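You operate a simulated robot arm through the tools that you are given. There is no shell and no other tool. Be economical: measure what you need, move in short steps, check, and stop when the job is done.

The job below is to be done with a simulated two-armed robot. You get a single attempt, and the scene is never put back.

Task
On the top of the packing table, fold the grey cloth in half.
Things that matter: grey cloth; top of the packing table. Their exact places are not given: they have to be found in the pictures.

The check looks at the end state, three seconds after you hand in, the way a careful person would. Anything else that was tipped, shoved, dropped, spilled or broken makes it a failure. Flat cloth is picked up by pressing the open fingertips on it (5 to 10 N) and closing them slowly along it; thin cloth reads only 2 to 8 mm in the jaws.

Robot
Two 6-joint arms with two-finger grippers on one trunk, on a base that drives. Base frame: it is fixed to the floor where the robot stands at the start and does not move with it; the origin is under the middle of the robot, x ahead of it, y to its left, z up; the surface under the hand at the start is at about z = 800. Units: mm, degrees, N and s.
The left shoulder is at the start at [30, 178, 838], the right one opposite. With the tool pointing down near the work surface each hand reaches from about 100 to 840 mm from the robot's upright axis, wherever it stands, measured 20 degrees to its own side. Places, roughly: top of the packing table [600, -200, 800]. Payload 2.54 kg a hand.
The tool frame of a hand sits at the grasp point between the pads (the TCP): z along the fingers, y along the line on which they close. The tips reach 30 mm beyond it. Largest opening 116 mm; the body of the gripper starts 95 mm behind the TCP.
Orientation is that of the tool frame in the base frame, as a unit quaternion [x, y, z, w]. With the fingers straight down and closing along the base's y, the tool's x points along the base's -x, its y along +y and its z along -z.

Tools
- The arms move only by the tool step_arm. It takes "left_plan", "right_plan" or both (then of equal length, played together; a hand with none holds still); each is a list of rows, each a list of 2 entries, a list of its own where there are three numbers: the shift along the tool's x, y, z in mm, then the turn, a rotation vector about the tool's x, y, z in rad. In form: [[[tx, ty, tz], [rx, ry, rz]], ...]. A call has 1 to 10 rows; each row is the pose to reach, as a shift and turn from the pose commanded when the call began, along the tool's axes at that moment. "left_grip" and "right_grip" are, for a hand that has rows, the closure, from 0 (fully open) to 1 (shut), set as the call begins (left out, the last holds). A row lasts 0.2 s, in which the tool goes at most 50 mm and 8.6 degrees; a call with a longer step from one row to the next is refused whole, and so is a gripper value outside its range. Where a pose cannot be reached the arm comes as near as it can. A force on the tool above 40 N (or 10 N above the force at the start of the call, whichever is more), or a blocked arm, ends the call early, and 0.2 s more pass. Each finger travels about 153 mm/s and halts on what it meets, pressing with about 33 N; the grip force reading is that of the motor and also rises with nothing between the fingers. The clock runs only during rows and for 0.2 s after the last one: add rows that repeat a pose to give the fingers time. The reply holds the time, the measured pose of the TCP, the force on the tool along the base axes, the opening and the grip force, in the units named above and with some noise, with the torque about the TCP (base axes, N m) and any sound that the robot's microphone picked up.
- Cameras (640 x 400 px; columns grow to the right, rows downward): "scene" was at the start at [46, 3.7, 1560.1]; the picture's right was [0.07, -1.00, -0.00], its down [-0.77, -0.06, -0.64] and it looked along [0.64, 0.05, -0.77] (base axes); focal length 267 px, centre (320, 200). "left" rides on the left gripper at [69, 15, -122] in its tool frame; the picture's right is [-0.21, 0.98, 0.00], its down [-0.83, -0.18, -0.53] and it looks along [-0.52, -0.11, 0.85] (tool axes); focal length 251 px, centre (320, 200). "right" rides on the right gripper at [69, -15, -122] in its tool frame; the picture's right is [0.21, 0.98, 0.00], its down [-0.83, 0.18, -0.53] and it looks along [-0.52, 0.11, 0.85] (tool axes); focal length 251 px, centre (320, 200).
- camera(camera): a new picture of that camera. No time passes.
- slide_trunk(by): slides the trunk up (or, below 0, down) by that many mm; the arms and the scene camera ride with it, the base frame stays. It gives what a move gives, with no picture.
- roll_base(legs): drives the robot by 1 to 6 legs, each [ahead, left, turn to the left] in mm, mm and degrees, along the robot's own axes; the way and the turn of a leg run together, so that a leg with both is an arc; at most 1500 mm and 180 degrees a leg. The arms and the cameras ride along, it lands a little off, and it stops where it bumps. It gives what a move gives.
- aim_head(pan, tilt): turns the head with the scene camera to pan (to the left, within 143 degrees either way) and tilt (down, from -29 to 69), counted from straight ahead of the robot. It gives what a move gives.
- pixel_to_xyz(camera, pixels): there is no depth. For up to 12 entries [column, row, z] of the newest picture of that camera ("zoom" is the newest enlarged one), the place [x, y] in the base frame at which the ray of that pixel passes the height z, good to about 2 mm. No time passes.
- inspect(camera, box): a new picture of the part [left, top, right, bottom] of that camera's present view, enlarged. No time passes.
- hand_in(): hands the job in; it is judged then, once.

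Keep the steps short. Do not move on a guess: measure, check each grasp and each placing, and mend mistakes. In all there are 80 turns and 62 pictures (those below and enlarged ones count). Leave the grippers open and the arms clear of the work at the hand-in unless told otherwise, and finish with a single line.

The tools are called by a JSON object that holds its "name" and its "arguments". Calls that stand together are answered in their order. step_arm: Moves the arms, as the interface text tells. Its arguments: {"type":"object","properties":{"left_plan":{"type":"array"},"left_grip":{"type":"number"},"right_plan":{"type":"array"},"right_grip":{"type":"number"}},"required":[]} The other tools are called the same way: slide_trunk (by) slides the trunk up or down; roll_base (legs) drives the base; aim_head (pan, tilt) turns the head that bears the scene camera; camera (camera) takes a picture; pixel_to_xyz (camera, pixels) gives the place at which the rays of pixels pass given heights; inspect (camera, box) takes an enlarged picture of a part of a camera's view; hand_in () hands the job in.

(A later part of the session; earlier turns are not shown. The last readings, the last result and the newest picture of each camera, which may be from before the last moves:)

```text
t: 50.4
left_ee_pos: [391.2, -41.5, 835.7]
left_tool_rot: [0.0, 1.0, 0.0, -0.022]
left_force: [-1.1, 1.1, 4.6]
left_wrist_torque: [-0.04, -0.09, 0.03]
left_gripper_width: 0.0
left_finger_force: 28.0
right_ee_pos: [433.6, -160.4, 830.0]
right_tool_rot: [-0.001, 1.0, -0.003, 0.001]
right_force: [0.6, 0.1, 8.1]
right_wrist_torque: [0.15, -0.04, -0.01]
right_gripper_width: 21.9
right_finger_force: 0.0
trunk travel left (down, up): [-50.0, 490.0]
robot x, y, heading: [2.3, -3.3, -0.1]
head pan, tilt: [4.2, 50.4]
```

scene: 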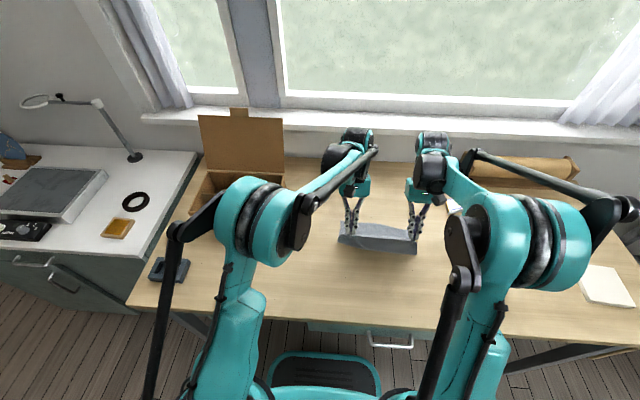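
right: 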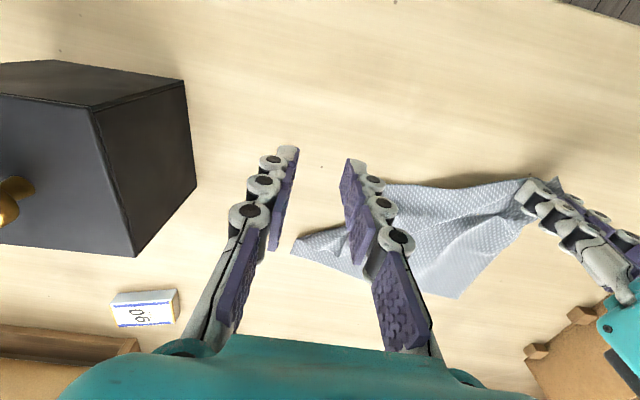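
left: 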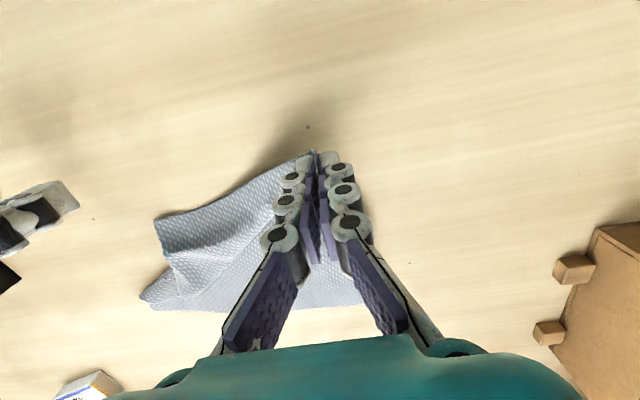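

8 N on the right. I close step by step, adding a trace of pressure each time.

{"name": "step_arm", "arguments": {"right_plan": [[[0, 0, 0.2], [0, 0, 0]], [[0, 0, 0.2], [0, 0, 0]]], "right_grip": 0.87}}

{"name": "step_arm", "arguments": {"right_plan": [[[0, 0, 0.2], [0, 0, 0]], [[0, 0, 0.2], [0, 0, 0]]], "right_grip": 0.92}}

{"name": "step_arm", "arguments": {"right_plan": [[[0, 0, 0.3], [0, 0, 0]], [[0, 0, 0.3], [0, 0, 0]], [[0, 0, 0.3], [0, 0, 0]]], "right_grip": 1.0}}

{"name": "step_arm", "arguments": {"right_plan": [[[0, 0, -8], [0, 0, 0]], [[0, 0, -16], [0, 0, 0]], [[0, 0, -16], [0, 0, 0]]]}}

```text
t: 51.0
left_ee_pos: [391.9, -41.0, 836.0]
left_tool_rot: [-0.001, 1.0, 0.0, -0.022]
left_force: [-0.5, 0.8, -3.2]
left_wrist_torque: [-0.04, 0.01, 0.0]
left_gripper_width: 0.6
left_finger_force: 26.8
right_ee_pos: [433.2, -160.5, 830.2]
right_tool_rot: [0.0, 1.0, -0.002, 0.0]
right_force: [1.9, -0.1, 9.4]
right_wrist_torque: [0.14, -0.1, -0.01]
right_gripper_width: 14.6
right_finger_force: 0.1
trunk travel left (down, up): [-50.0, 490.0]
robot x, y, heading: [2.0, 3.4, -0.1]
head pan, tilt: [4.2, 50.4]
```

```text
t: 51.6
left_ee_pos: [391.6, -41.1, 835.9]
left_tool_rot: [-0.001, 1.0, 0.001, -0.022]
left_force: [0.5, 0.3, -1.4]
left_wrist_torque: [0.01, -0.05, -0.01]
left_gripper_width: 5.3
left_finger_force: 31.1
right_ee_pos: [432.9, -161.9, 828.7]
right_tool_rot: [0.0, 1.0, -0.002, 0.001]
right_force: [-1.2, -0.5, 6.8]
right_wrist_torque: [0.1, -0.05, 0.01]
right_gripper_width: 8.3
right_finger_force: 0.2
trunk travel left (down, up): [-50.0, 490.0]
robot x, y, heading: [-0.1, 0.7, -0.1]
head pan, tilt: [4.2, 50.4]
```

```text
t: 52.4
left_ee_pos: [391.1, -41.7, 836.7]
left_tool_rot: [0.0, 1.0, 0.0, -0.021]
left_force: [0.6, -0.4, 0.6]
left_wrist_torque: [0.0, -0.02, 0.01]
left_gripper_width: 3.9
left_finger_force: 30.5
right_ee_pos: [433.9, -161.2, 829.1]
right_tool_rot: [-0.001, 1.0, -0.003, 0.001]
right_force: [0.2, -3.0, 6.6]
right_wrist_torque: [0.53, -0.04, 0.05]
right_gripper_width: 2.2
right_finger_force: 36.2
trunk travel left (down, up): [-50.0, 490.0]
robot x, y, heading: [3.3, -2.6, 0.2]
head pan, tilt: [4.2, 50.4]
```

```text
t: 53.2
left_ee_pos: [390.9, -40.8, 834.8]
left_tool_rot: [-0.001, 1.0, 0.0, -0.022]
left_force: [0.8, 0.7, -2.0]
left_wrist_torque: [-0.02, -0.01, 0.01]
left_gripper_width: 0.8
left_finger_force: 26.4
right_ee_pos: [433.6, -161.6, 844.4]
right_tool_rot: [-0.002, 1.0, -0.003, 0.002]
right_force: [1.1, -1.4, -3.1]
right_wrist_torque: [0.19, 0.09, -0.01]
right_gripper_width: 4.5
right_finger_force: 40.5
trunk travel left (down, up): [-50.0, 490.0]
robot x, y, heading: [0.7, -2.2, 0.1]
head pan, tilt: [4.2, 50.4]
```

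Now the right holds firmly (4.5 mm, 40 N). I draw its corner out to about (378,-220), lower it, then open both hands and raise them back toward me for one look.

{"name": "step_arm", "arguments": {"right_plan": [[[8, -8, -6], [0, 0, 0]], [[17, -17, -10], [0, 0, 0]], [[26, -26, -10], [0, 0, 0]], [[35, -35, -8], [0, 0, 0]], [[44, -45, -4], [0, 0, 0]], [[52, -54, 0], [0, 0, 0]], [[57, -60, 6], [0, 0, 0]], [[57, -60, 12], [0, 0, 0]], [[57, -60, 12], [0, 0, 0]]]}}

{"name": "camera", "arguments": {"camera": "scene"}}

```text
t: 54.5
left_ee_pos: [390.2, -46.4, 835.1]
left_tool_rot: [0.002, 1.0, -0.006, -0.023]
left_force: [-1.5, -25.7, 2.4]
left_wrist_torque: [-0.75, 0.06, 0.06]
left_gripper_width: 1.5
left_finger_force: 30.7
right_ee_pos: [388.9, -204.7, 848.9]
right_tool_rot: [-0.002, 1.0, 0.005, 0.001]
right_force: [0.5, 26.2, -2.8]
right_wrist_torque: [0.74, -0.11, -0.28]
right_gripper_width: 3.1
right_finger_force: 32.2
trunk travel left (down, up): [-50.0, 490.0]
robot x, y, heading: [-1.8, 3.0, 0.1]
head pan, tilt: [4.2, 50.4]
stopped in row 6 (left hand): the force on the tool passed its limit at 42 N (the readings are from after the stop); the commanded pose is now the measured one
```

```text
7 pictures are left
```

scene: 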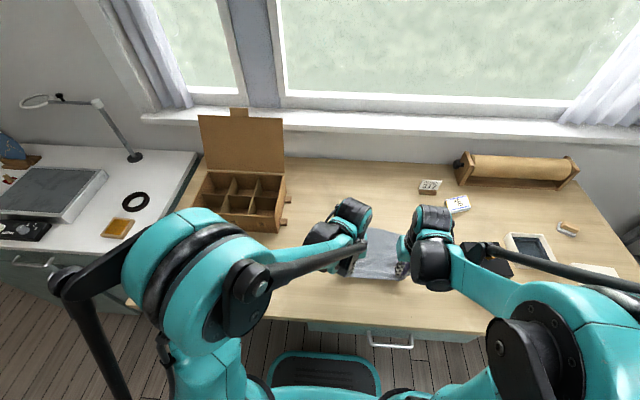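

The edge is taut between the hands (26 N), so it is straight. I ease the right 6 mm inward, set it at x ≈ 378, lower it, open both, then raise both up and outward, and take one enlarged view.

{"name": "step_arm", "arguments": {"left_plan": [[[0, 1, 0], [0, 0, 0]], [[0, 1, 0], [0, 0, 0]], [[0, 1, 0], [0, 0, 0]], [[0, 1, 0], [0, 0, 0]]], "right_plan": [[[3, 6, 5], [0, 0, 0]], [[7, 6, 10], [0, 0, 0]], [[11, 6, 15], [0, 0, 0]], [[11, 6, 15], [0, 0, 0]]]}}

{"name": "step_arm", "arguments": {"left_plan": [[[0, 0, 0], [0, 0, 0]], [[0, 0, 0], [0, 0, 0]], [[0, 0, 0], [0, 0, 0]], [[0, 0, -20], [0, 0, 0]], [[0, 10, -50], [0, 0, 0]], [[-20, 40, -80], [0, 0, 0]], [[-40, 75, -100], [0, 0, 0]], [[-70, 110, -105], [0, 0, 0]], [[-100, 140, -105], [0, 0, 0]]], "right_plan": [[[0, 0, 0], [0, 0, 0]], [[0, 0, 0], [0, 0, 0]], [[0, 0, 0], [0, 0, 0]], [[0, 0, -20], [0, 0, 0]], [[0, -10, -55], [0, 0, 0]], [[-20, -30, -95], [0, 0, 0]], [[-40, -60, -115], [0, 0, 0]], [[-70, -90, -115], [0, 0, 0]], [[-100, -110, -115], [0, 0, 0]]], "left_grip": 0.65, "right_grip": 0.65}}

{"name": "inspect", "arguments": {"camera": "scene", "box": [300, 190, 460, 300]}}

```text
t: 55.5
left_ee_pos: [391.0, -44.1, 835.2]
left_tool_rot: [0.002, 1.0, -0.004, -0.023]
left_force: [-3.2, -24.4, -1.4]
left_wrist_torque: [-0.61, 0.08, 0.05]
left_gripper_width: 2.4
left_finger_force: 32.9
right_ee_pos: [379.5, -199.1, 833.5]
right_tool_rot: [-0.001, 1.0, 0.004, 0.001]
right_force: [2.9, 25.3, 0.6]
right_wrist_torque: [0.7, -0.11, -0.3]
right_gripper_width: 3.0
right_finger_force: 32.5
trunk travel left (down, up): [-50.0, 490.0]
robot x, y, heading: [0.7, -2.6, -0.3]
head pan, tilt: [4.2, 50.4]
```

```text
t: 57.5
left_ee_pos: [494.8, 95.7, 932.1]
left_tool_rot: [0.002, 1.0, -0.003, -0.023]
left_force: [0.8, -0.4, -0.3]
left_wrist_torque: [0.01, 0.06, 0.01]
left_gripper_width: 40.7
left_finger_force: 0.0
right_ee_pos: [477.7, -313.6, 946.4]
right_tool_rot: [-0.002, 1.0, 0.002, 0.0]
right_force: [-0.7, 0.1, 0.1]
right_wrist_torque: [-0.02, 0.03, -0.01]
right_gripper_width: 40.6
right_finger_force: 0.0
trunk travel left (down, up): [-50.0, 490.0]
robot x, y, heading: [0.6, 1.3, 0.0]
head pan, tilt: [4.2, 50.4]
```

```text
3.64 times, centred on (380, 245) of scene
```

zoom: 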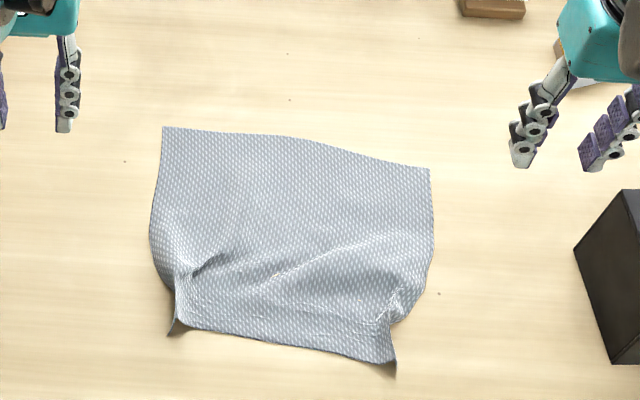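

The cloth is open and mostly flat again. I measure its corners and the narrowed near corners.

{"name": "pixel_to_xyz", "arguments": {"camera": "zoom", "pixels": [[163, 127, 800], [430, 170, 800], [170, 335, 800], [178, 318, 805], [395, 375, 800], [390, 325, 806], [155, 260, 802], [432, 250, 802], [300, 138, 800], [290, 345, 802], [190, 280, 804], [405, 315, 803]]}}

```text
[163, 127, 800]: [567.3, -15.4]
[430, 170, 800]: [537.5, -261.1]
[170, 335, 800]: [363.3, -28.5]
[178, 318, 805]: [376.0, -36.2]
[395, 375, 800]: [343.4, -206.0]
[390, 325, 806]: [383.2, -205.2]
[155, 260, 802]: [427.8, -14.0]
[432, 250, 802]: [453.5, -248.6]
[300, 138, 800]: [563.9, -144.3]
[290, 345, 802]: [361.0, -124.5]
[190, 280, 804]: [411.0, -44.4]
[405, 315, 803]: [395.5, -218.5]
```

The near corners are drawn in, at (363,-28) and (343,-206), while the far ones are at (567,-15) and (537,-261). I'll spread the near corners by pressing with closed fingertips and dragging them outward. I bring both hands shut above them and then down to light contact.

{"name": "step_arm", "arguments": {"left_plan": [[[24, -26, 13], [0, 0, 0]], [[48, -52, 26], [0, 0, 0]], [[72, -78, 39], [0, 0, 0]], [[96, -104, 52], [0, -0.02, 0]], [[118, -128, 66], [0, -0.046, 0]], [[117, -128, 86], [0, -0.046, 0]], [[116.3, -128, 104], [0, -0.046, 0]], [[116.3, -128, 106], [0, -0.046, 0]], [[116.3, -128, 106], [0, -0.046, 0]]], "right_plan": [[[24, 21, 10], [0, 0, 0]], [[48, 42, 25], [0, 0, 0]], [[72, 63, 40], [0, 0, 0]], [[96, 84, 55], [0, 0, 0]], [[117, 105, 75], [0, 0, 0]], [[117, 105, 95], [0, 0, 0]], [[117, 105, 112], [0, 0, 0]], [[117, 105, 114], [0, 0, 0]], [[117, 105, 114], [0, 0, 0]]], "left_grip": 1.0, "right_grip": 1.0}}

{"name": "step_arm", "arguments": {"left_plan": [[[0, 0, 1.2], [0, 0, 0]], [[0, 0, 1.2], [0, 0, 0]]], "right_plan": [[[0, 0, 1.2], [0, 0, 0]], [[0, 0, 1.2], [0, 0, 0]]]}}

```text
t: 59.5
left_ee_pos: [375.0, -30.4, 836.0]
left_tool_rot: [0.001, 1.0, -0.004, 0.001]
left_force: [-1.1, 0.1, -0.7]
left_wrist_torque: [0.02, 0.01, 0.02]
left_gripper_width: 0.0
left_finger_force: 28.9
right_ee_pos: [360.0, -206.1, 833.3]
right_tool_rot: [-0.002, 1.0, 0.002, 0.001]
right_force: [0.1, -0.9, 10.8]
right_wrist_torque: [0.07, 0.05, -0.02]
right_gripper_width: 0.0
right_finger_force: 28.5
trunk travel left (down, up): [-50.0, 490.0]
robot x, y, heading: [1.5, -0.5, -0.1]
head pan, tilt: [4.2, 50.4]
```

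```text
t: 60.1
left_ee_pos: [373.5, -31.8, 833.3]
left_tool_rot: [0.0, 1.0, -0.004, 0.0]
left_force: [0.1, 0.1, -0.2]
left_wrist_torque: [0.02, -0.02, -0.01]
left_gripper_width: 0.0
left_finger_force: 28.8
right_ee_pos: [359.6, -205.5, 830.6]
right_tool_rot: [-0.002, 1.0, 0.001, 0.001]
right_force: [-0.3, 0.3, 0.2]
right_wrist_torque: [0.0, -0.04, -0.02]
right_gripper_width: 0.0
right_finger_force: 28.7
trunk travel left (down, up): [-50.0, 490.0]
robot x, y, heading: [5.2, 1.0, 0.3]
head pan, tilt: [4.2, 50.4]
```

The left needs about 3 mm more, the right about 1 mm. I press, drag outward slowly (left 24 mm, right 38 mm), then lift, and take one view.

{"name": "step_arm", "arguments": {"left_plan": [[[0, 0, 2], [0, 0, 0]], [[0, 0, 3.3], [0, 0, 0]], [[0, 0, 3.3], [0, 0, 0]]], "right_plan": [[[0, 0, 0.6], [0, 0, 0]], [[0, 0, 1.1], [0, 0, 0]], [[0, 0, 1.1], [0, 0, 0]]]}}

{"name": "step_arm", "arguments": {"left_plan": [[[0, 4, 0], [0, 0, 0]], [[0, 8, 0], [0, 0, 0]], [[0, 12, 0], [0, 0, 0]], [[0, 16, 0], [0, 0, 0]], [[0, 20, 0], [0, 0, 0]], [[0, 24, 0], [0, 0, 0]], [[0, 24, 0], [0, 0, 0]]], "right_plan": [[[0, -6, 0], [0, 0, 0]], [[0, -12, 0], [0, 0, 0]], [[0, -18, 0], [0, 0, 0]], [[0, -25, 0], [0, 0, 0]], [[0, -32, 0], [0, 0, 0]], [[0, -38, 0], [0, 0, 0]], [[0, -38, 0], [0, 0, 0]]]}}

{"name": "step_arm", "arguments": {"left_plan": [[[0, 0, -20], [0, 0, 0]], [[0, 5, -50], [0, 0, 0]], [[-10, 25, -80], [0, 0, 0]], [[-30, 50, -95], [0, 0, 0]], [[-70, 70, -95], [0, 0, 0]], [[-110, 70, -95], [0, 0, 0]]], "right_plan": [[[0, 0, -20], [0, 0, 0]], [[0, -5, -60], [0, 0, 0]], [[-10, -20, -100], [0, 0, 0]], [[-30, -40, -115], [0, 0, 0]], [[-70, -60, -115], [0, 0, 0]], [[-110, -65, -115], [0, 0, 0]]]}}

{"name": "inspect", "arguments": {"camera": "scene", "box": [300, 190, 460, 300]}}

```text
t: 60.9
left_ee_pos: [375.2, -30.1, 830.5]
left_tool_rot: [0.001, 1.0, -0.003, 0.0]
left_force: [-0.3, -0.6, 0.7]
left_wrist_torque: [0.01, 0.01, -0.02]
left_gripper_width: 0.0
left_finger_force: 28.9
right_ee_pos: [361.3, -205.6, 830.9]
right_tool_rot: [-0.002, 1.0, 0.003, 0.001]
right_force: [-0.2, 1.4, 0.8]
right_wrist_torque: [0.0, -0.03, 0.01]
right_gripper_width: 0.0
right_finger_force: 28.6
trunk travel left (down, up): [-50.0, 490.0]
robot x, y, heading: [3.0, -2.1, 0.1]
head pan, tilt: [4.2, 50.4]
```

```text
t: 62.5
left_ee_pos: [376.0, -7.0, 830.6]
left_tool_rot: [0.0, 1.0, -0.004, 0.0]
left_force: [0.3, -0.2, -0.8]
left_wrist_torque: [0.03, -0.03, 0.01]
left_gripper_width: 0.0
left_finger_force: 28.1
right_ee_pos: [362.6, -244.4, 831.2]
right_tool_rot: [-0.002, 1.0, 0.002, 0.001]
right_force: [0.3, 0.5, 1.1]
right_wrist_torque: [0.0, 0.02, 0.04]
right_gripper_width: 0.1
right_finger_force: 28.5
trunk travel left (down, up): [-50.0, 490.0]
robot x, y, heading: [2.4, 2.1, -0.1]
head pan, tilt: [4.2, 50.4]
```

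```text
t: 63.9
left_ee_pos: [486.4, 60.6, 922.3]
left_tool_rot: [0.0, 1.0, -0.004, 0.0]
left_force: [0.5, -1.4, 0.0]
left_wrist_torque: [0.0, 0.06, 0.01]
left_gripper_width: 0.2
left_finger_force: 28.8
right_ee_pos: [477.8, -307.4, 948.1]
right_tool_rot: [-0.002, 1.0, 0.001, 0.0]
right_force: [0.1, -0.3, 0.2]
right_wrist_torque: [0.01, 0.01, -0.02]
right_gripper_width: 0.0
right_finger_force: 28.6
trunk travel left (down, up): [-50.0, 490.0]
robot x, y, heading: [4.5, 0.7, -0.1]
head pan, tilt: [4.2, 50.4]
```

```text
3.64 times, centred on (380, 245) of scene
```

zoom: 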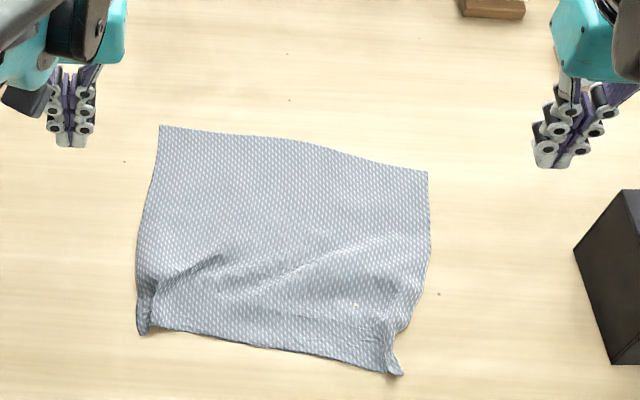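

The left corner has spread well and the right a little. I measure the corners for the far-to-near fold.

{"name": "pixel_to_xyz", "arguments": {"camera": "zoom", "pixels": [[160, 125, 800], [427, 171, 800], [138, 335, 800], [403, 375, 800], [200, 131, 800], [385, 163, 800], [180, 330, 800], [360, 363, 800], [137, 260, 800], [430, 260, 800]]}}

```text
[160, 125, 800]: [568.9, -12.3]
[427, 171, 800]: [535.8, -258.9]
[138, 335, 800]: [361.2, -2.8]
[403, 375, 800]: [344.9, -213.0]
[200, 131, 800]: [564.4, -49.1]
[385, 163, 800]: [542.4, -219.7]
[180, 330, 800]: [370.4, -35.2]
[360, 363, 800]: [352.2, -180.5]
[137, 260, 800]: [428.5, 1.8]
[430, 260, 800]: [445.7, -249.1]
```

Corners: far (569,-12) and (536,-259), near (361,-3) and (345,-213). This time I grip only the last 9 mm of the far edge, so nothing can turn back: left at edge point (565,-42), right at (541,-228), with the fingers tilted slightly forward. I bring both hands just above.

{"name": "step_arm", "arguments": {"left_plan": [[[-15, -20, 0], [0, 0, 0]], [[-30, -40, 10], [0, -0.05, 0]], [[-45, -60, 20], [0, -0.1, 0]], [[-60, -80, 35], [0, -0.15, 0]], [[-75, -103, 50], [0, -0.2, 0]], [[-75, -103, 70], [0, -0.2, 0]], [[-75, -103, 83], [0, -0.2, 0]], [[-75, -103, 83], [0, -0.2, 0]]], "right_plan": [[[-12, 16, 0], [0, 0, 0]], [[-24, 32, 20], [0, -0.05, 0]], [[-36, 48, 40], [0, -0.1, 0]], [[-48, 64, 60], [0, -0.15, 0]], [[-59, 79, 80], [0, -0.2, 0]], [[-59, 79, 98], [0, -0.2, 0]], [[-59, 79, 109], [0, -0.2, 0]], [[-59, 79, 109], [0, -0.2, 0]]], "left_grip": 0.78, "right_grip": 0.78}}

{"name": "inspect", "arguments": {"camera": "left", "box": [200, 60, 520, 260]}}

{"name": "pixel_to_xyz", "arguments": {"camera": "zoom", "pixels": [[320, 200, 800], [320, 240, 800], [320, 280, 800], [240, 240, 800], [240, 280, 800], [300, 220, 800], [280, 300, 800]]}}

```text
t: 65.7
left_ee_pos: [558.6, -39.6, 842.4]
left_tool_rot: [0.001, 0.995, -0.004, 0.1]
left_force: [0.3, 0.8, 0.1]
left_wrist_torque: [-0.03, 0.03, 0.0]
left_gripper_width: 25.4
left_finger_force: 0.0
right_ee_pos: [530.6, -228.0, 839.2]
right_tool_rot: [-0.003, 0.995, 0.002, 0.1]
right_force: [-0.2, -0.3, 0.8]
right_wrist_torque: [-0.03, 0.03, 0.02]
right_gripper_width: 25.7
right_finger_force: 0.1
trunk travel left (down, up): [-50.0, 490.0]
robot x, y, heading: [0.5, 2.1, 0.2]
head pan, tilt: [4.2, 50.4]
```

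```text
2.00 times, centred on (360, 160) of left
```

zoom: 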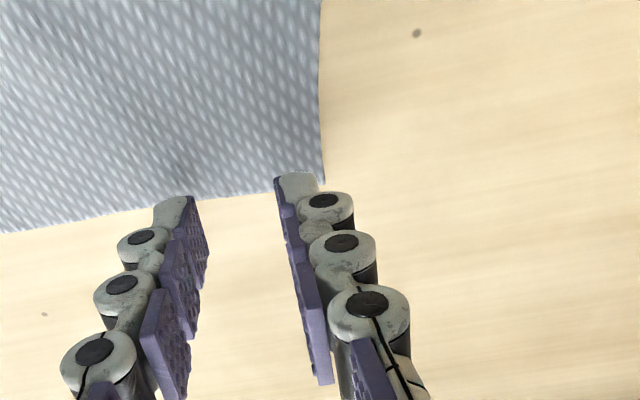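

```text
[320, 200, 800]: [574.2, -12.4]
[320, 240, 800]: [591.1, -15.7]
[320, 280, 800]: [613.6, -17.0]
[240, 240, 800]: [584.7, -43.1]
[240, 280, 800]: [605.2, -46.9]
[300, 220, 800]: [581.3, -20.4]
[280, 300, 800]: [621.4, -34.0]
```

The left edge lies at x ≈ 566 with the corner at (567,-10). I trim the positions (left 3 mm forward and 4 mm inward, right 5 mm forward) and lower both to first contact.

{"name": "step_arm", "arguments": {"left_plan": [[[-1, -4, 4], [0, 0, 0]], [[-1, -4, 8], [0, 0, 0]], [[-1, -4, 10.2], [0, 0, 0]], [[-1, -4, 10.2], [0, 0, 0]]], "right_plan": [[[-3.6, 0, 3], [0, 0, 0]], [[-3.6, 0, 5], [0, 0, 0]], [[-3.6, 0, 7], [0, 0, 0]], [[-3.6, 0, 7], [0, 0, 0]]]}}

{"name": "step_arm", "arguments": {"left_plan": [[[0, 0, 0.6], [0, 0, 0]], [[0, 0, 0.6], [0, 0, 0]]], "right_plan": [[[0, 0, 0.6], [0, 0, 0]], [[0, 0, 0.6], [0, 0, 0]]]}}

```text
t: 66.7
left_ee_pos: [563.4, -44.8, 834.0]
left_tool_rot: [0.0, 0.995, -0.004, 0.1]
left_force: [0.5, -0.1, -0.2]
left_wrist_torque: [-0.03, 0.01, 0.0]
left_gripper_width: 25.3
left_finger_force: 0.1
right_ee_pos: [534.2, -230.4, 832.8]
right_tool_rot: [-0.002, 0.995, 0.002, 0.101]
right_force: [-0.2, 0.7, 5.4]
right_wrist_torque: [-0.03, -0.02, 0.03]
right_gripper_width: 25.3
right_finger_force: 0.0
trunk travel left (down, up): [-50.0, 490.0]
robot x, y, heading: [-3.0, 0.0, -0.2]
head pan, tilt: [4.2, 50.4]
```

```text
t: 67.3
left_ee_pos: [562.9, -44.8, 832.7]
left_tool_rot: [0.001, 0.995, -0.004, 0.1]
left_force: [0.4, 0.4, -0.5]
left_wrist_torque: [0.0, 0.0, -0.01]
left_gripper_width: 25.5
left_finger_force: 0.1
right_ee_pos: [534.8, -229.7, 832.4]
right_tool_rot: [-0.003, 0.995, 0.002, 0.101]
right_force: [1.0, -1.0, 11.2]
right_wrist_torque: [-0.14, 0.02, -0.02]
right_gripper_width: 25.6
right_finger_force: 0.0
trunk travel left (down, up): [-50.0, 490.0]
robot x, y, heading: [-0.2, -1.8, -0.1]
head pan, tilt: [4.2, 50.4]
```

The right presses at 11 N, so it starts closing. The left goes down another 1.3 mm.

{"name": "step_arm", "arguments": {"left_plan": [[[0, 0, 0.7], [0, 0, 0]], [[0, 0, 1.3], [0, 0, 0]], [[0, 0, 1.3], [0, 0, 0]]], "right_plan": [[[0, 0, 0], [0, 0, 0]], [[0, 0, 0], [0, 0, 0]], [[0, 0, 0], [0, 0, 0]]], "right_grip": 0.85}}

```text
t: 68.1
left_ee_pos: [563.4, -43.1, 832.8]
left_tool_rot: [0.001, 0.995, -0.003, 0.1]
left_force: [-0.7, -0.3, 5.2]
left_wrist_torque: [0.1, 0.03, -0.01]
left_gripper_width: 25.3
left_finger_force: 0.1
right_ee_pos: [534.7, -228.9, 831.8]
right_tool_rot: [-0.002, 0.995, 0.002, 0.101]
right_force: [0.2, -0.1, 3.3]
right_wrist_torque: [0.03, -0.01, -0.05]
right_gripper_width: 16.9
right_finger_force: 0.1
trunk travel left (down, up): [-50.0, 490.0]
robot x, y, heading: [1.3, -1.2, 0.3]
head pan, tilt: [4.2, 50.4]
```

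Left at 5 N, right at 3 N. I add 0.3 mm to each and close further.

{"name": "step_arm", "arguments": {"left_plan": [[[0, 0, 0.3], [0, 0, 0]], [[0, 0, 0.3], [0, 0, 0]]], "right_plan": [[[0, 0, 0.35], [0, 0, 0]], [[0, 0, 0.35], [0, 0, 0]]], "left_grip": 0.85, "right_grip": 0.9}}

{"name": "step_arm", "arguments": {"left_plan": [[[0, 0, 0.2], [0, 0, 0]], [[0, 0, 0.2], [0, 0, 0]]], "right_plan": [[[0, 0, 0.2], [0, 0, 0]], [[0, 0, 0.2], [0, 0, 0]]], "left_grip": 0.91, "right_grip": 0.94}}

```text
t: 68.7
left_ee_pos: [562.7, -45.0, 831.7]
left_tool_rot: [0.0, 0.995, -0.003, 0.101]
left_force: [1.4, 0.5, 7.0]
left_wrist_torque: [0.06, -0.02, -0.01]
left_gripper_width: 16.6
left_finger_force: 0.0
right_ee_pos: [535.1, -229.2, 830.9]
right_tool_rot: [-0.002, 0.995, 0.002, 0.101]
right_force: [0.1, 0.2, 3.4]
right_wrist_torque: [-0.02, 0.0, 0.0]
right_gripper_width: 10.6
right_finger_force: 0.0
trunk travel left (down, up): [-50.0, 490.0]
robot x, y, heading: [-1.5, -0.6, 0.1]
head pan, tilt: [4.2, 50.4]
```

```text
t: 69.3
left_ee_pos: [563.7, -44.0, 831.2]
left_tool_rot: [0.0, 0.995, -0.003, 0.1]
left_force: [0.3, -0.8, 3.1]
left_wrist_torque: [0.01, 0.02, -0.03]
left_gripper_width: 9.7
left_finger_force: 0.0
right_ee_pos: [535.5, -229.4, 832.0]
right_tool_rot: [-0.001, 0.995, 0.002, 0.101]
right_force: [0.1, 1.4, 1.8]
right_wrist_torque: [-0.04, 0.01, 0.03]
right_gripper_width: 6.2
right_finger_force: 0.1
trunk travel left (down, up): [-50.0, 490.0]
robot x, y, heading: [2.0, -0.8, 0.1]
head pan, tilt: [4.2, 50.4]
```

Pressures are fading a little, so I press 0.4 mm more and shut both, then lift 15 mm to test.

{"name": "step_arm", "arguments": {"left_plan": [[[0, 0, 0.4], [0, 0, 0]], [[0, 0, 0.4], [0, 0, 0]], [[0, 0, 0.4], [0, 0, 0]]], "right_plan": [[[0, 0, 0.4], [0, 0, 0]], [[0, 0, 0.4], [0, 0, 0]], [[0, 0, 0.4], [0, 0, 0]]], "left_grip": 1.0, "right_grip": 1.0}}

{"name": "step_arm", "arguments": {"left_plan": [[[2, 0, -8], [0, 0, 0]], [[4, 0, -15], [0, 0, 0]], [[4, 0, -15], [0, 0, 0]]], "right_plan": [[[2, 0, -8], [0, 0, 0]], [[4, 0, -15], [0, 0, 0]], [[4, 0, -15], [0, 0, 0]]]}}

{"name": "inspect", "arguments": {"camera": "scene", "box": [300, 190, 460, 300]}}

```text
t: 70.1
left_ee_pos: [563.2, -44.4, 830.9]
left_tool_rot: [0.0, 0.995, -0.004, 0.099]
left_force: [0.4, -0.2, 0.0]
left_wrist_torque: [0.02, -0.01, -0.01]
left_gripper_width: 0.1
left_finger_force: 28.5
right_ee_pos: [534.9, -227.7, 830.3]
right_tool_rot: [-0.001, 0.995, 0.002, 0.1]
right_force: [0.4, 0.9, 3.5]
right_wrist_torque: [-0.01, 0.04, 0.01]
right_gripper_width: 0.0
right_finger_force: 28.6
trunk travel left (down, up): [-50.0, 490.0]
robot x, y, heading: [-1.3, 0.8, -0.0]
head pan, tilt: [4.2, 50.4]
```

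```text
t: 70.9
left_ee_pos: [556.3, -45.7, 844.0]
left_tool_rot: [0.0, 0.995, -0.003, 0.1]
left_force: [0.6, -0.2, 0.2]
left_wrist_torque: [0.0, 0.01, 0.04]
left_gripper_width: 0.0
left_finger_force: 28.7
right_ee_pos: [527.7, -229.9, 843.1]
right_tool_rot: [-0.001, 0.995, 0.002, 0.1]
right_force: [-0.2, -0.2, 1.1]
right_wrist_torque: [0.0, -0.02, -0.02]
right_gripper_width: 3.4
right_finger_force: 30.6
trunk travel left (down, up): [-50.0, 490.0]
robot x, y, heading: [-0.2, -1.7, 0.1]
head pan, tilt: [4.2, 50.4]
```

```text
3.64 times, centred on (380, 245) of scene
```

zoom: 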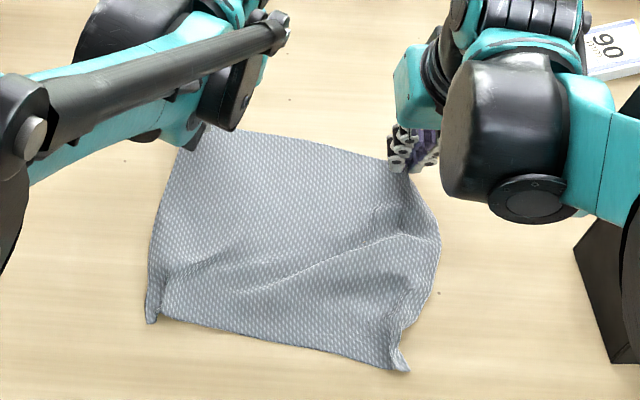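

The right holds (3.4 mm with load), but the left came up empty. I reopen the left and press again about 5 mm further in on the cloth.

{"name": "step_arm", "arguments": {"left_plan": [[[0, 0, 0], [0, 0, 0]], [[0, 0, 0], [0, 0, 0]], [[0, 0, 7], [0, 0, 0]], [[0, 0, 12], [0, 0, 0]], [[0, 0, 14], [0, 0, 0]], [[0, 0, 14], [0, 0, 0]]], "left_grip": 0.75}}

```text
t: 72.3
left_ee_pos: [559.0, -45.0, 831.1]
left_tool_rot: [0.0, 0.995, -0.005, 0.1]
left_force: [6.9, -4.2, 23.3]
left_wrist_torque: [-0.49, -0.06, 0.09]
left_gripper_width: 30.6
left_finger_force: 1.7
right_ee_pos: [527.8, -230.9, 844.3]
right_tool_rot: [-0.002, 0.995, 0.001, 0.101]
right_force: [0.0, -0.4, -0.6]
right_wrist_torque: [0.13, 0.03, 0.0]
right_gripper_width: 3.9
right_finger_force: 38.6
trunk travel left (down, up): [-50.0, 490.0]
robot x, y, heading: [-3.5, -2.4, 0.0]
head pan, tilt: [4.2, 50.4]
```

23 N is a bit firm, so I back off 0.4 mm, then close in four small steps that hold the pressure, and lift to test.

{"name": "step_arm", "arguments": {"left_plan": [[[0, 0, -0.4], [0, 0, 0]], [[0, 0, -0.4], [0, 0, 0]]], "left_grip": 0.81}}

{"name": "step_arm", "arguments": {"left_plan": [[[0, 0, 0.1], [0, 0, 0]], [[0, 0, 0.1], [0, 0, 0]]], "left_grip": 0.87}}

{"name": "step_arm", "arguments": {"left_plan": [[[0, 0, 0.2], [0, 0, 0]], [[0, 0, 0.2], [0, 0, 0]]], "left_grip": 0.92}}

{"name": "step_arm", "arguments": {"left_plan": [[[0, 0, 0.3], [0, 0, 0]], [[0, 0, 0.3], [0, 0, 0]], [[0, 0, 0.3], [0, 0, 0]]], "left_grip": 1.0}}

{"name": "step_arm", "arguments": {"left_plan": [[[0, 0, -7], [0, 0, 0]], [[0, 0, -14], [0, 0, 0]], [[0, 0, -14], [0, 0, 0]]]}}

```text
t: 72.9
left_ee_pos: [557.4, -46.1, 831.5]
left_tool_rot: [0.0, 0.995, -0.003, 0.1]
left_force: [-3.6, -4.1, 23.2]
left_wrist_torque: [-0.47, 0.22, 0.05]
left_gripper_width: 22.9
left_finger_force: 0.3
right_ee_pos: [525.6, -228.7, 845.4]
right_tool_rot: [-0.002, 0.995, 0.002, 0.101]
right_force: [0.1, 1.5, -0.3]
right_wrist_torque: [0.04, -0.03, 0.01]
right_gripper_width: 4.2
right_finger_force: 30.7
trunk travel left (down, up): [-50.0, 490.0]
robot x, y, heading: [0.6, -1.4, 0.0]
head pan, tilt: [4.2, 50.4]
```

```text
t: 73.5
left_ee_pos: [559.9, -44.4, 831.4]
left_tool_rot: [0.0, 0.995, -0.004, 0.101]
left_force: [-0.9, 0.0, 7.1]
left_wrist_torque: [-0.09, 0.1, 0.0]
left_gripper_width: 14.9
left_finger_force: 0.1
right_ee_pos: [527.7, -228.3, 844.0]
right_tool_rot: [-0.002, 0.995, 0.002, 0.1]
right_force: [1.2, 1.6, 0.5]
right_wrist_torque: [0.05, 0.0, 0.01]
right_gripper_width: 3.9
right_finger_force: 30.2
trunk travel left (down, up): [-50.0, 490.0]
robot x, y, heading: [0.0, -0.8, -0.3]
head pan, tilt: [4.2, 50.4]
```

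```text
t: 74.1
left_ee_pos: [559.4, -44.1, 830.1]
left_tool_rot: [0.001, 0.995, -0.004, 0.101]
left_force: [-0.3, 0.6, 4.6]
left_wrist_torque: [-0.02, -0.03, 0.01]
left_gripper_width: 8.3
left_finger_force: 0.1
right_ee_pos: [527.2, -229.6, 843.1]
right_tool_rot: [-0.002, 0.995, 0.002, 0.101]
right_force: [-0.7, -0.3, 1.1]
right_wrist_torque: [0.03, 0.02, 0.0]
right_gripper_width: 3.9
right_finger_force: 29.3
trunk travel left (down, up): [-50.0, 490.0]
robot x, y, heading: [2.9, -0.4, 0.1]
head pan, tilt: [4.2, 50.4]
```

```text
t: 74.9
left_ee_pos: [559.2, -44.3, 830.5]
left_tool_rot: [0.0, 0.995, -0.003, 0.1]
left_force: [0.1, -5.8, -0.3]
left_wrist_torque: [-0.49, 0.05, -0.14]
left_gripper_width: 2.0
left_finger_force: 29.0
right_ee_pos: [527.2, -228.9, 843.8]
right_tool_rot: [-0.002, 0.995, 0.002, 0.101]
right_force: [1.6, 3.0, -1.0]
right_wrist_torque: [0.17, 0.0, 0.0]
right_gripper_width: 3.1
right_finger_force: 35.9
trunk travel left (down, up): [-50.0, 490.0]
robot x, y, heading: [-2.1, -6.5, 0.1]
head pan, tilt: [4.2, 50.4]
```

```text
t: 75.7
left_ee_pos: [556.2, -43.4, 844.1]
left_tool_rot: [0.0, 0.995, -0.003, 0.1]
left_force: [-0.3, -3.1, 3.7]
left_wrist_torque: [-0.05, -0.04, 0.04]
left_gripper_width: 0.5
left_finger_force: 29.0
right_ee_pos: [526.6, -229.5, 843.4]
right_tool_rot: [-0.002, 0.995, 0.002, 0.101]
right_force: [1.2, 4.2, -2.4]
right_wrist_torque: [0.47, -0.02, 0.07]
right_gripper_width: 1.8
right_finger_force: 28.6
trunk travel left (down, up): [-50.0, 490.0]
robot x, y, heading: [-1.1, -1.6, 0.1]
head pan, tilt: [4.2, 50.4]
```

The opposite sideways pulls (-3 and +4 N) show both hands hold. I carry the far edge over in an arc to the near edge, turning the fingers forward by 34 degrees on the way and easing the hands together. Then I look.

{"name": "step_arm", "arguments": {"left_plan": [[[8, 1, -27], [0, -0.07, 0]], [[21, 2, -54], [0, -0.15, 0]], [[50, 4, -74], [0, -0.22, 0]], [[83, 6, -85], [0, -0.3, 0]], [[117, 8, -86], [0, -0.38, 0]], [[150, 11, -78], [0, -0.45, 0]], [[170, 12, -62], [0, -0.5, 0]], [[184, 13, -45], [0, -0.55, 0]], [[192, 14, -28], [0, -0.6, 0]], [[192, 14, -28], [0, -0.6, 0]]], "right_plan": [[[8, 4, -25], [0, -0.07, 0]], [[19, 7, -51], [0, -0.15, 0]], [[46, 10, -70], [0, -0.22, 0]], [[77, 12, -82], [0, -0.3, 0]], [[110, 14, -82], [0, -0.38, 0]], [[141, 17, -74], [0, -0.45, 0]], [[160, 18, -58], [0, -0.5, 0]], [[173, 20, -42], [0, -0.55, 0]], [[180, 21, -26], [0, -0.6, 0]], [[180, 21, -26], [0, -0.6, 0]]]}}

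{"name": "inspect", "arguments": {"camera": "scene", "box": [300, 200, 460, 310]}}

```text
t: 78.1
left_ee_pos: [367.2, -34.7, 855.5]
left_tool_rot: [0.0, 0.921, -0.005, 0.39]
left_force: [2.7, -11.4, 1.5]
left_wrist_torque: [-0.23, -0.06, -0.19]
left_gripper_width: 3.1
left_finger_force: 36.6
left hand out of reach, approached as far as the arm can: row 9, 10
right_ee_pos: [390.1, -218.4, 877.7]
right_tool_rot: [-0.001, 0.921, 0.004, 0.389]
right_force: [-3.5, 11.7, 0.5]
right_wrist_torque: [0.16, 0.05, 0.34]
right_gripper_width: 2.1
right_finger_force: 32.5
right hand out of reach, approached as far as the arm can: row 8, 9, 10
trunk travel left (down, up): [-50.0, 490.0]
robot x, y, heading: [-4.0, -2.5, 0.0]
head pan, tilt: [4.2, 50.4]
stopped in row 10 (right hand): the arm was blocked; the commanded pose is now the measured one
```

```text
3.64 times, centred on (380, 255) of scene
```

zoom: 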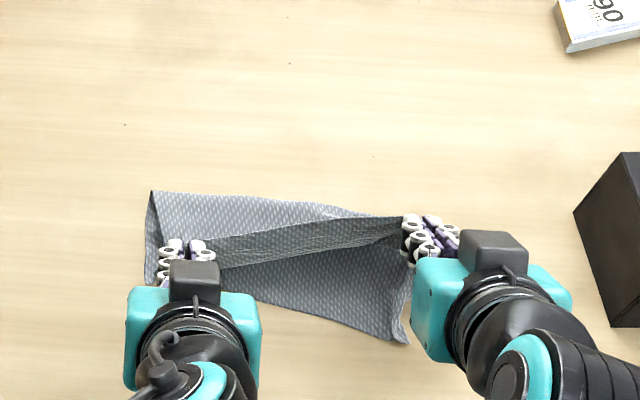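

Both still hold, and the flap is nearly over, but the arms cannot keep that much tilt so close in. I reduce the tilt by 23 degrees while finishing the path, with the tips just above the near edge and the hands eased together.

{"name": "step_arm", "arguments": {"left_plan": [[[0, 1, 0], [0, 0.06, 0]], [[1, 2, 1], [0, 0.12, 0]], [[2, 4, 3], [0, 0.18, 0]], [[4, 6, 6], [0, 0.24, 0]], [[5, 7, 9], [0, 0.3, 0]], [[6, 8, 12], [0, 0.36, 0]], [[8, 9, 15], [0, 0.4, 0]], [[9, 10, 17], [0, 0.4, 0]], [[9, 10, 17], [0, 0.4, 0]]], "right_plan": [[[3, 4, -2], [0, 0.06, 0]], [[8, 7, -4], [0, 0.12, 0]], [[14, 9, -6], [0, 0.18, 0]], [[22, 11, -7], [0, 0.24, 0]], [[31, 13, -6], [0, 0.3, 0]], [[40, 15, -3], [0, 0.36, 0]], [[48, 17, 1], [0, 0.4, 0]], [[53, 18, 4], [0, 0.4, 0]], [[53, 18, 4], [0, 0.4, 0]]]}}

```text
t: 80.1
left_ee_pos: [373.0, -24.0, 837.2]
left_tool_rot: [0.001, 0.98, -0.004, 0.198]
left_force: [1.3, -0.9, -2.0]
left_wrist_torque: [-0.02, 0.04, -0.01]
left_gripper_width: 4.7
left_finger_force: 39.4
right_ee_pos: [354.8, -199.1, 837.0]
right_tool_rot: [-0.001, 0.98, 0.003, 0.2]
right_force: [0.9, -0.1, -1.7]
right_wrist_torque: [0.11, 0.04, 0.04]
right_gripper_width: 4.6
right_finger_force: 40.2
trunk travel left (down, up): [-50.0, 490.0]
robot x, y, heading: [1.5, -3.1, 0.1]
head pan, tilt: [4.2, 50.4]
```

Both are in place and holding. I lower 3 mm, open gently, and withdraw back and up along the fingers, then outward. Then I look.

{"name": "step_arm", "arguments": {"left_plan": [[[1, 0, 1.5], [0, 0, 0]], [[1.2, 0, 2.8], [0, 0, 0]], [[1.2, 0, 2.8], [0, 0, 0]]], "right_plan": [[[1, 0, 1.5], [0, 0, 0]], [[1.2, 0, 2.8], [0, 0, 0]], [[1.2, 0, 2.8], [0, 0, 0]]]}}

{"name": "step_arm", "arguments": {"left_plan": [[[0, 0, 0], [0, 0, 0]], [[0, 0, 0], [0, 0, 0]], [[0, 0, 0], [0, 0, 0]], [[0, 0, -10], [0, 0, 0]], [[0, 0, -30], [0, 0, 0]], [[0, 5, -60], [0, 0, 0]], [[0, 25, -90], [0, 0, 0]], [[0, 60, -105], [0, 0, 0]], [[0, 100, -110], [0, 0, 0]], [[0, 140, -110], [0, 0, 0]]], "right_plan": [[[0, 0, 0], [0, 0, 0]], [[0, 0, 0], [0, 0, 0]], [[0, 0, 0], [0, 0, 0]], [[0, 0, -10], [0, 0, 0]], [[0, 0, -30], [0, 0, 0]], [[0, -5, -60], [0, 0, 0]], [[0, -15, -90], [0, 0, 0]], [[0, -30, -115], [0, 0, 0]], [[0, -50, -130], [0, 0, 0]], [[0, -70, -130], [0, 0, 0]]], "left_grip": 0.75, "right_grip": 0.75}}

{"name": "inspect", "arguments": {"camera": "scene", "box": [300, 200, 460, 310]}}

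```text
t: 80.9
left_ee_pos: [373.7, -22.8, 834.5]
left_tool_rot: [0.001, 0.98, -0.005, 0.199]
left_force: [-0.5, -0.8, -0.8]
left_wrist_torque: [0.02, 0.02, 0.02]
left_gripper_width: 4.9
left_finger_force: 31.7
right_ee_pos: [354.8, -199.6, 834.7]
right_tool_rot: [-0.002, 0.98, 0.003, 0.199]
right_force: [1.3, 0.1, -1.7]
right_wrist_torque: [-0.02, 0.0, -0.02]
right_gripper_width: 5.7
right_finger_force: 37.8
trunk travel left (down, up): [-50.0, 490.0]
robot x, y, heading: [1.6, -0.8, 0.3]
head pan, tilt: [4.2, 50.4]
```

```text
t: 83.1
left_ee_pos: [329.5, 113.6, 937.8]
left_tool_rot: [0.001, 0.98, -0.005, 0.199]
left_force: [-0.8, 0.6, 0.6]
left_wrist_torque: [0.0, -0.01, 0.04]
left_gripper_width: 29.1
left_finger_force: 0.1
right_ee_pos: [303.7, -267.4, 951.5]
right_tool_rot: [-0.002, 0.98, 0.003, 0.199]
right_force: [0.5, 0.4, 0.6]
right_wrist_torque: [0.02, -0.02, 0.0]
right_gripper_width: 28.9
right_finger_force: 0.1
trunk travel left (down, up): [-50.0, 490.0]
robot x, y, heading: [-1.1, 0.7, 0.4]
head pan, tilt: [4.2, 50.4]
```

```text
3.64 times, centred on (380, 255) of scene
```

zoom: 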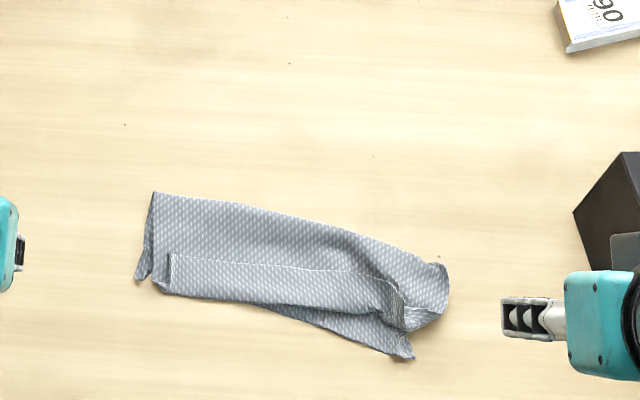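

The cloth is folded, but the edge strip has again turned back: its loose edge runs from zoom (168,255) to (390,290), and the flap's fold lies at about row 297-325. I measure the strip's two standing ridges in order to pull them out taut to the near edge.

{"name": "pixel_to_xyz", "arguments": {"camera": "zoom", "pixels": [[168, 254, 810], [170, 285, 806], [398, 290, 812], [400, 325, 806], [385, 283, 806], [165, 292, 803], [300, 302, 803], [413, 358, 800], [137, 280, 800], [153, 192, 803], [445, 270, 803], [435, 318, 803]]}}

```text
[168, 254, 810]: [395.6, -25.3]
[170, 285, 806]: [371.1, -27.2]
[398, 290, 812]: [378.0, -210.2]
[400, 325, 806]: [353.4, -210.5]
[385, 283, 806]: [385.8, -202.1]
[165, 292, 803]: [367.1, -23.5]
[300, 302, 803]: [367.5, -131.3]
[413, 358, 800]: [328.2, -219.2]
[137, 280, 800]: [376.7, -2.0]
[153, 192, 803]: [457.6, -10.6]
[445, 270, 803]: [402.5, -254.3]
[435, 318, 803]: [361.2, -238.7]
```

The left strip edge is at (395,-25) and the right at (378,-210). Both hands, upright, take these ridges with the tips 6 mm above the table, close gently, and lift 20 mm.

{"name": "step_arm", "arguments": {"left_plan": [[[-5, -23, 10], [0, 0.07, 0]], [[-10, -46, 20], [0, 0.14, 0]], [[-15, -70, 35], [0, 0.21, 0]], [[-20, -94, 52], [0, 0.28, 0]], [[-24, -118, 70], [0, 0.35, 0]], [[-28.6, -140, 90], [0, 0.4, 0]], [[-23, -140, 104], [0, 0.4, 0]], [[-17, -140, 117], [0, 0.4, 0]], [[-17, -140, 118], [0, 0.4, 0]], [[-17, -140, 118], [0, 0.4, 0]]], "right_plan": [[[-5, 10, 15], [0, 0.07, 0]], [[-11, 20, 32], [0, 0.14, 0]], [[-17, 30, 50], [0, 0.21, 0]], [[-22, 40, 70], [0, 0.28, 0]], [[-28, 50, 88], [0, 0.35, 0]], [[-32.4, 57, 106], [0, 0.4, 0]], [[-27, 57, 120], [0, 0.4, 0]], [[-21, 57, 133], [0, 0.4, 0]], [[-20.7, 57, 134], [0, 0.4, 0]], [[-20.7, 57, 134], [0, 0.4, 0]]], "left_grip": 0.7, "right_grip": 0.7}}

{"name": "step_arm", "arguments": {"left_plan": [[[0, 0, 1], [0, 0, 0]], [[0, 0, 1], [0, 0, 0]]], "right_plan": [[[0, 0, 1], [0, 0, 0]], [[0, 0, 1], [0, 0, 0]]], "left_grip": 0.88, "right_grip": 0.88}}

{"name": "step_arm", "arguments": {"left_plan": [[[0, 0, 0], [0, 0, 0]], [[0, 0, 0], [0, 0, 0]], [[0, 0, 0], [0, 0, 0]], [[0, 0, -10], [0, 0, 0]], [[0, 0, -20], [0, 0, 0]], [[0, 0, -20], [0, 0, 0]]], "right_plan": [[[0, 0, 0], [0, 0, 0]], [[0, 0, 0], [0, 0, 0]], [[0, 0, 0], [0, 0, 0]], [[0, 0, -10], [0, 0, 0]], [[0, 0, -20], [0, 0, 0]], [[0, 0, -20], [0, 0, 0]]], "left_grip": 1.0, "right_grip": 1.0}}

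```text
t: 85.3
left_ee_pos: [392.8, -25.4, 832.4]
left_tool_rot: [0.002, 1.0, -0.004, 0.001]
left_force: [0.2, 0.5, 0.2]
left_wrist_torque: [0.0, -0.04, 0.02]
left_gripper_width: 34.9
left_finger_force: 0.0
right_ee_pos: [374.7, -212.1, 836.5]
right_tool_rot: [-0.003, 1.0, 0.003, 0.0]
right_force: [0.0, -0.5, -0.5]
right_wrist_torque: [0.02, 0.04, -0.03]
right_gripper_width: 34.8
right_finger_force: 0.1
trunk travel left (down, up): [-50.0, 490.0]
robot x, y, heading: [0.6, -0.7, -0.3]
head pan, tilt: [4.2, 50.4]
```

```text
t: 85.9
left_ee_pos: [392.0, -25.2, 833.2]
left_tool_rot: [0.002, 1.0, -0.004, 0.0]
left_force: [0.5, 0.7, -0.4]
left_wrist_torque: [-0.02, 0.02, 0.0]
left_gripper_width: 13.9
left_finger_force: 0.0
right_ee_pos: [377.0, -212.6, 836.4]
right_tool_rot: [-0.002, 1.0, 0.003, 0.0]
right_force: [0.2, -0.8, -0.8]
right_wrist_torque: [0.0, 0.03, 0.0]
right_gripper_width: 14.2
right_finger_force: 0.0
trunk travel left (down, up): [-50.0, 490.0]
robot x, y, heading: [-1.2, 1.3, -0.2]
head pan, tilt: [4.2, 50.4]
```

```text
t: 87.3
left_ee_pos: [390.7, -25.3, 852.1]
left_tool_rot: [0.002, 1.0, -0.004, 0.0]
left_force: [-0.5, -4.2, -1.3]
left_wrist_torque: [0.23, 0.08, 0.05]
left_gripper_width: 1.2
left_finger_force: 28.8
right_ee_pos: [375.2, -215.2, 857.6]
right_tool_rot: [-0.002, 1.0, 0.003, 0.0]
right_force: [1.0, 2.8, -2.4]
right_wrist_torque: [-0.45, 0.0, 0.02]
right_gripper_width: 0.5
right_finger_force: 28.9
trunk travel left (down, up): [-50.0, 490.0]
robot x, y, heading: [-1.2, 0.5, -0.3]
head pan, tilt: [4.2, 50.4]
5 turns are left
```

Sideways pulls (-4 and +3 N) show both hold. I lift on, carry both edges over and past the strip's fold toward me, pull low and taut, set down, open and withdraw, and take the last picture.

{"name": "step_arm", "arguments": {"left_plan": [[[0, 0, -15], [0, 0, 0]], [[5, -1, -30], [0, 0, 0]], [[15, -2, -38], [0, -0.05, 0]], [[27, -2, -36], [0, -0.1, 0]], [[36, -3, -22], [0, -0.2, 0]], [[42, -3, -5], [0, -0.3, 0]], [[44, -3, 8], [0, -0.3, 0]], [[48, -3, 15], [0, -0.3, 0]], [[48, -3, 16], [0, -0.3, 0]]], "right_plan": [[[0, 1, -15], [0, 0, 0]], [[5, 2, -28], [0, 0, 0]], [[15, 3, -34], [0, -0.05, 0]], [[27, 4, -32], [0, -0.1, 0]], [[37, 5, -18], [0, -0.2, 0]], [[43, 5, 0], [0, -0.3, 0]], [[46, 5, 13], [0, -0.3, 0]], [[50, 5, 20], [0, -0.3, 0]], [[50, 5, 21], [0, -0.3, 0]]]}}

{"name": "step_arm", "arguments": {"left_plan": [[[0, 0, 0], [0, 0, 0]], [[0, 0, 0], [0, 0, 0]], [[0, 0, 0], [0, 0, 0]], [[0, 0, -10], [0, 0, 0]], [[0, 0, -30], [0, 0, 0]], [[0, 5, -60], [0, 0, 0]], [[0, 25, -90], [0, 0, 0]], [[0, 60, -105], [0, 0, 0]], [[0, 100, -110], [0, 0, 0]], [[0, 140, -110], [0, 0, 0]]], "right_plan": [[[0, 0, 0], [0, 0, 0]], [[0, 0, 0], [0, 0, 0]], [[0, 0, 0], [0, 0, 0]], [[0, 0, -10], [0, 0, 0]], [[0, 0, -30], [0, 0, 0]], [[0, -5, -60], [0, 0, 0]], [[0, -15, -90], [0, 0, 0]], [[0, -30, -115], [0, 0, 0]], [[0, -50, -130], [0, 0, 0]], [[0, -70, -130], [0, 0, 0]]], "left_grip": 0.7, "right_grip": 0.7}}

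{"name": "inspect", "arguments": {"camera": "scene", "box": [300, 200, 460, 310]}}

```text
t: 89.3
left_ee_pos: [343.2, -27.4, 836.6]
left_tool_rot: [0.001, 0.989, -0.004, 0.15]
left_force: [0.2, -0.9, -2.1]
left_wrist_torque: [0.02, -0.02, 0.02]
left_gripper_width: 2.9
left_finger_force: 29.7
right_ee_pos: [326.0, -209.5, 835.7]
right_tool_rot: [-0.001, 0.989, 0.002, 0.15]
right_force: [0.7, 1.3, 0.3]
right_wrist_torque: [0.1, 0.02, 0.05]
right_gripper_width: 3.5
right_finger_force: 38.6
trunk travel left (down, up): [-50.0, 490.0]
robot x, y, heading: [-0.6, 3.0, 0.3]
head pan, tilt: [4.2, 50.4]
```

```text
t: 91.5
left_ee_pos: [311.6, 115.8, 943.0]
left_tool_rot: [0.001, 0.989, -0.004, 0.15]
left_force: [-0.9, 0.3, 0.0]
left_wrist_torque: [-0.02, 0.02, -0.01]
left_gripper_width: 34.8
left_finger_force: 0.0
right_ee_pos: [288.9, -280.0, 960.3]
right_tool_rot: [-0.002, 0.989, 0.003, 0.15]
right_force: [0.4, -0.6, 0.7]
right_wrist_torque: [0.0, -0.02, 0.02]
right_gripper_width: 34.7
right_finger_force: 0.0
trunk travel left (down, up): [-50.0, 490.0]
robot x, y, heading: [0.1, 0.8, 0.0]
head pan, tilt: [4.2, 50.4]
```

```text
3.64 times, centred on (380, 255) of scene
4 turns are left
```

zoom: 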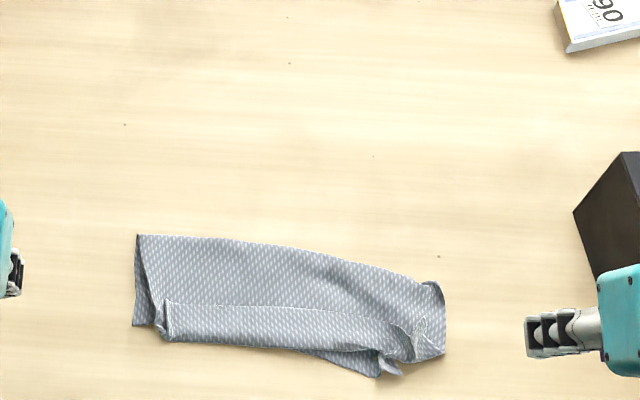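

The whole fold moved about 35 mm toward me and stays a half fold, but the strip is still turned in. I have one low-risk attempt left: pinch only the top of the two ridges, higher up, and turn them out. I measure their places.

{"name": "pixel_to_xyz", "arguments": {"camera": "zoom", "pixels": [[168, 300, 813], [166, 325, 808], [388, 352, 813], [398, 335, 813], [415, 330, 813], [380, 345, 808], [165, 342, 803], [133, 326, 800], [378, 376, 800], [444, 354, 803], [137, 235, 803], [435, 283, 805]]}}

```text
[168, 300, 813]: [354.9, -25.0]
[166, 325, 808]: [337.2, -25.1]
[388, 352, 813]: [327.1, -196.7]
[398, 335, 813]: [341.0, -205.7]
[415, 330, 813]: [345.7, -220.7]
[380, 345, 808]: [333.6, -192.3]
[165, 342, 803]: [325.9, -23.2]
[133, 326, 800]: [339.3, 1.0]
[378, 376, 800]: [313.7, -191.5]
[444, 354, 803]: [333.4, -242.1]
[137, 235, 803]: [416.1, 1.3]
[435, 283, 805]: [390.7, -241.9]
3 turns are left
```

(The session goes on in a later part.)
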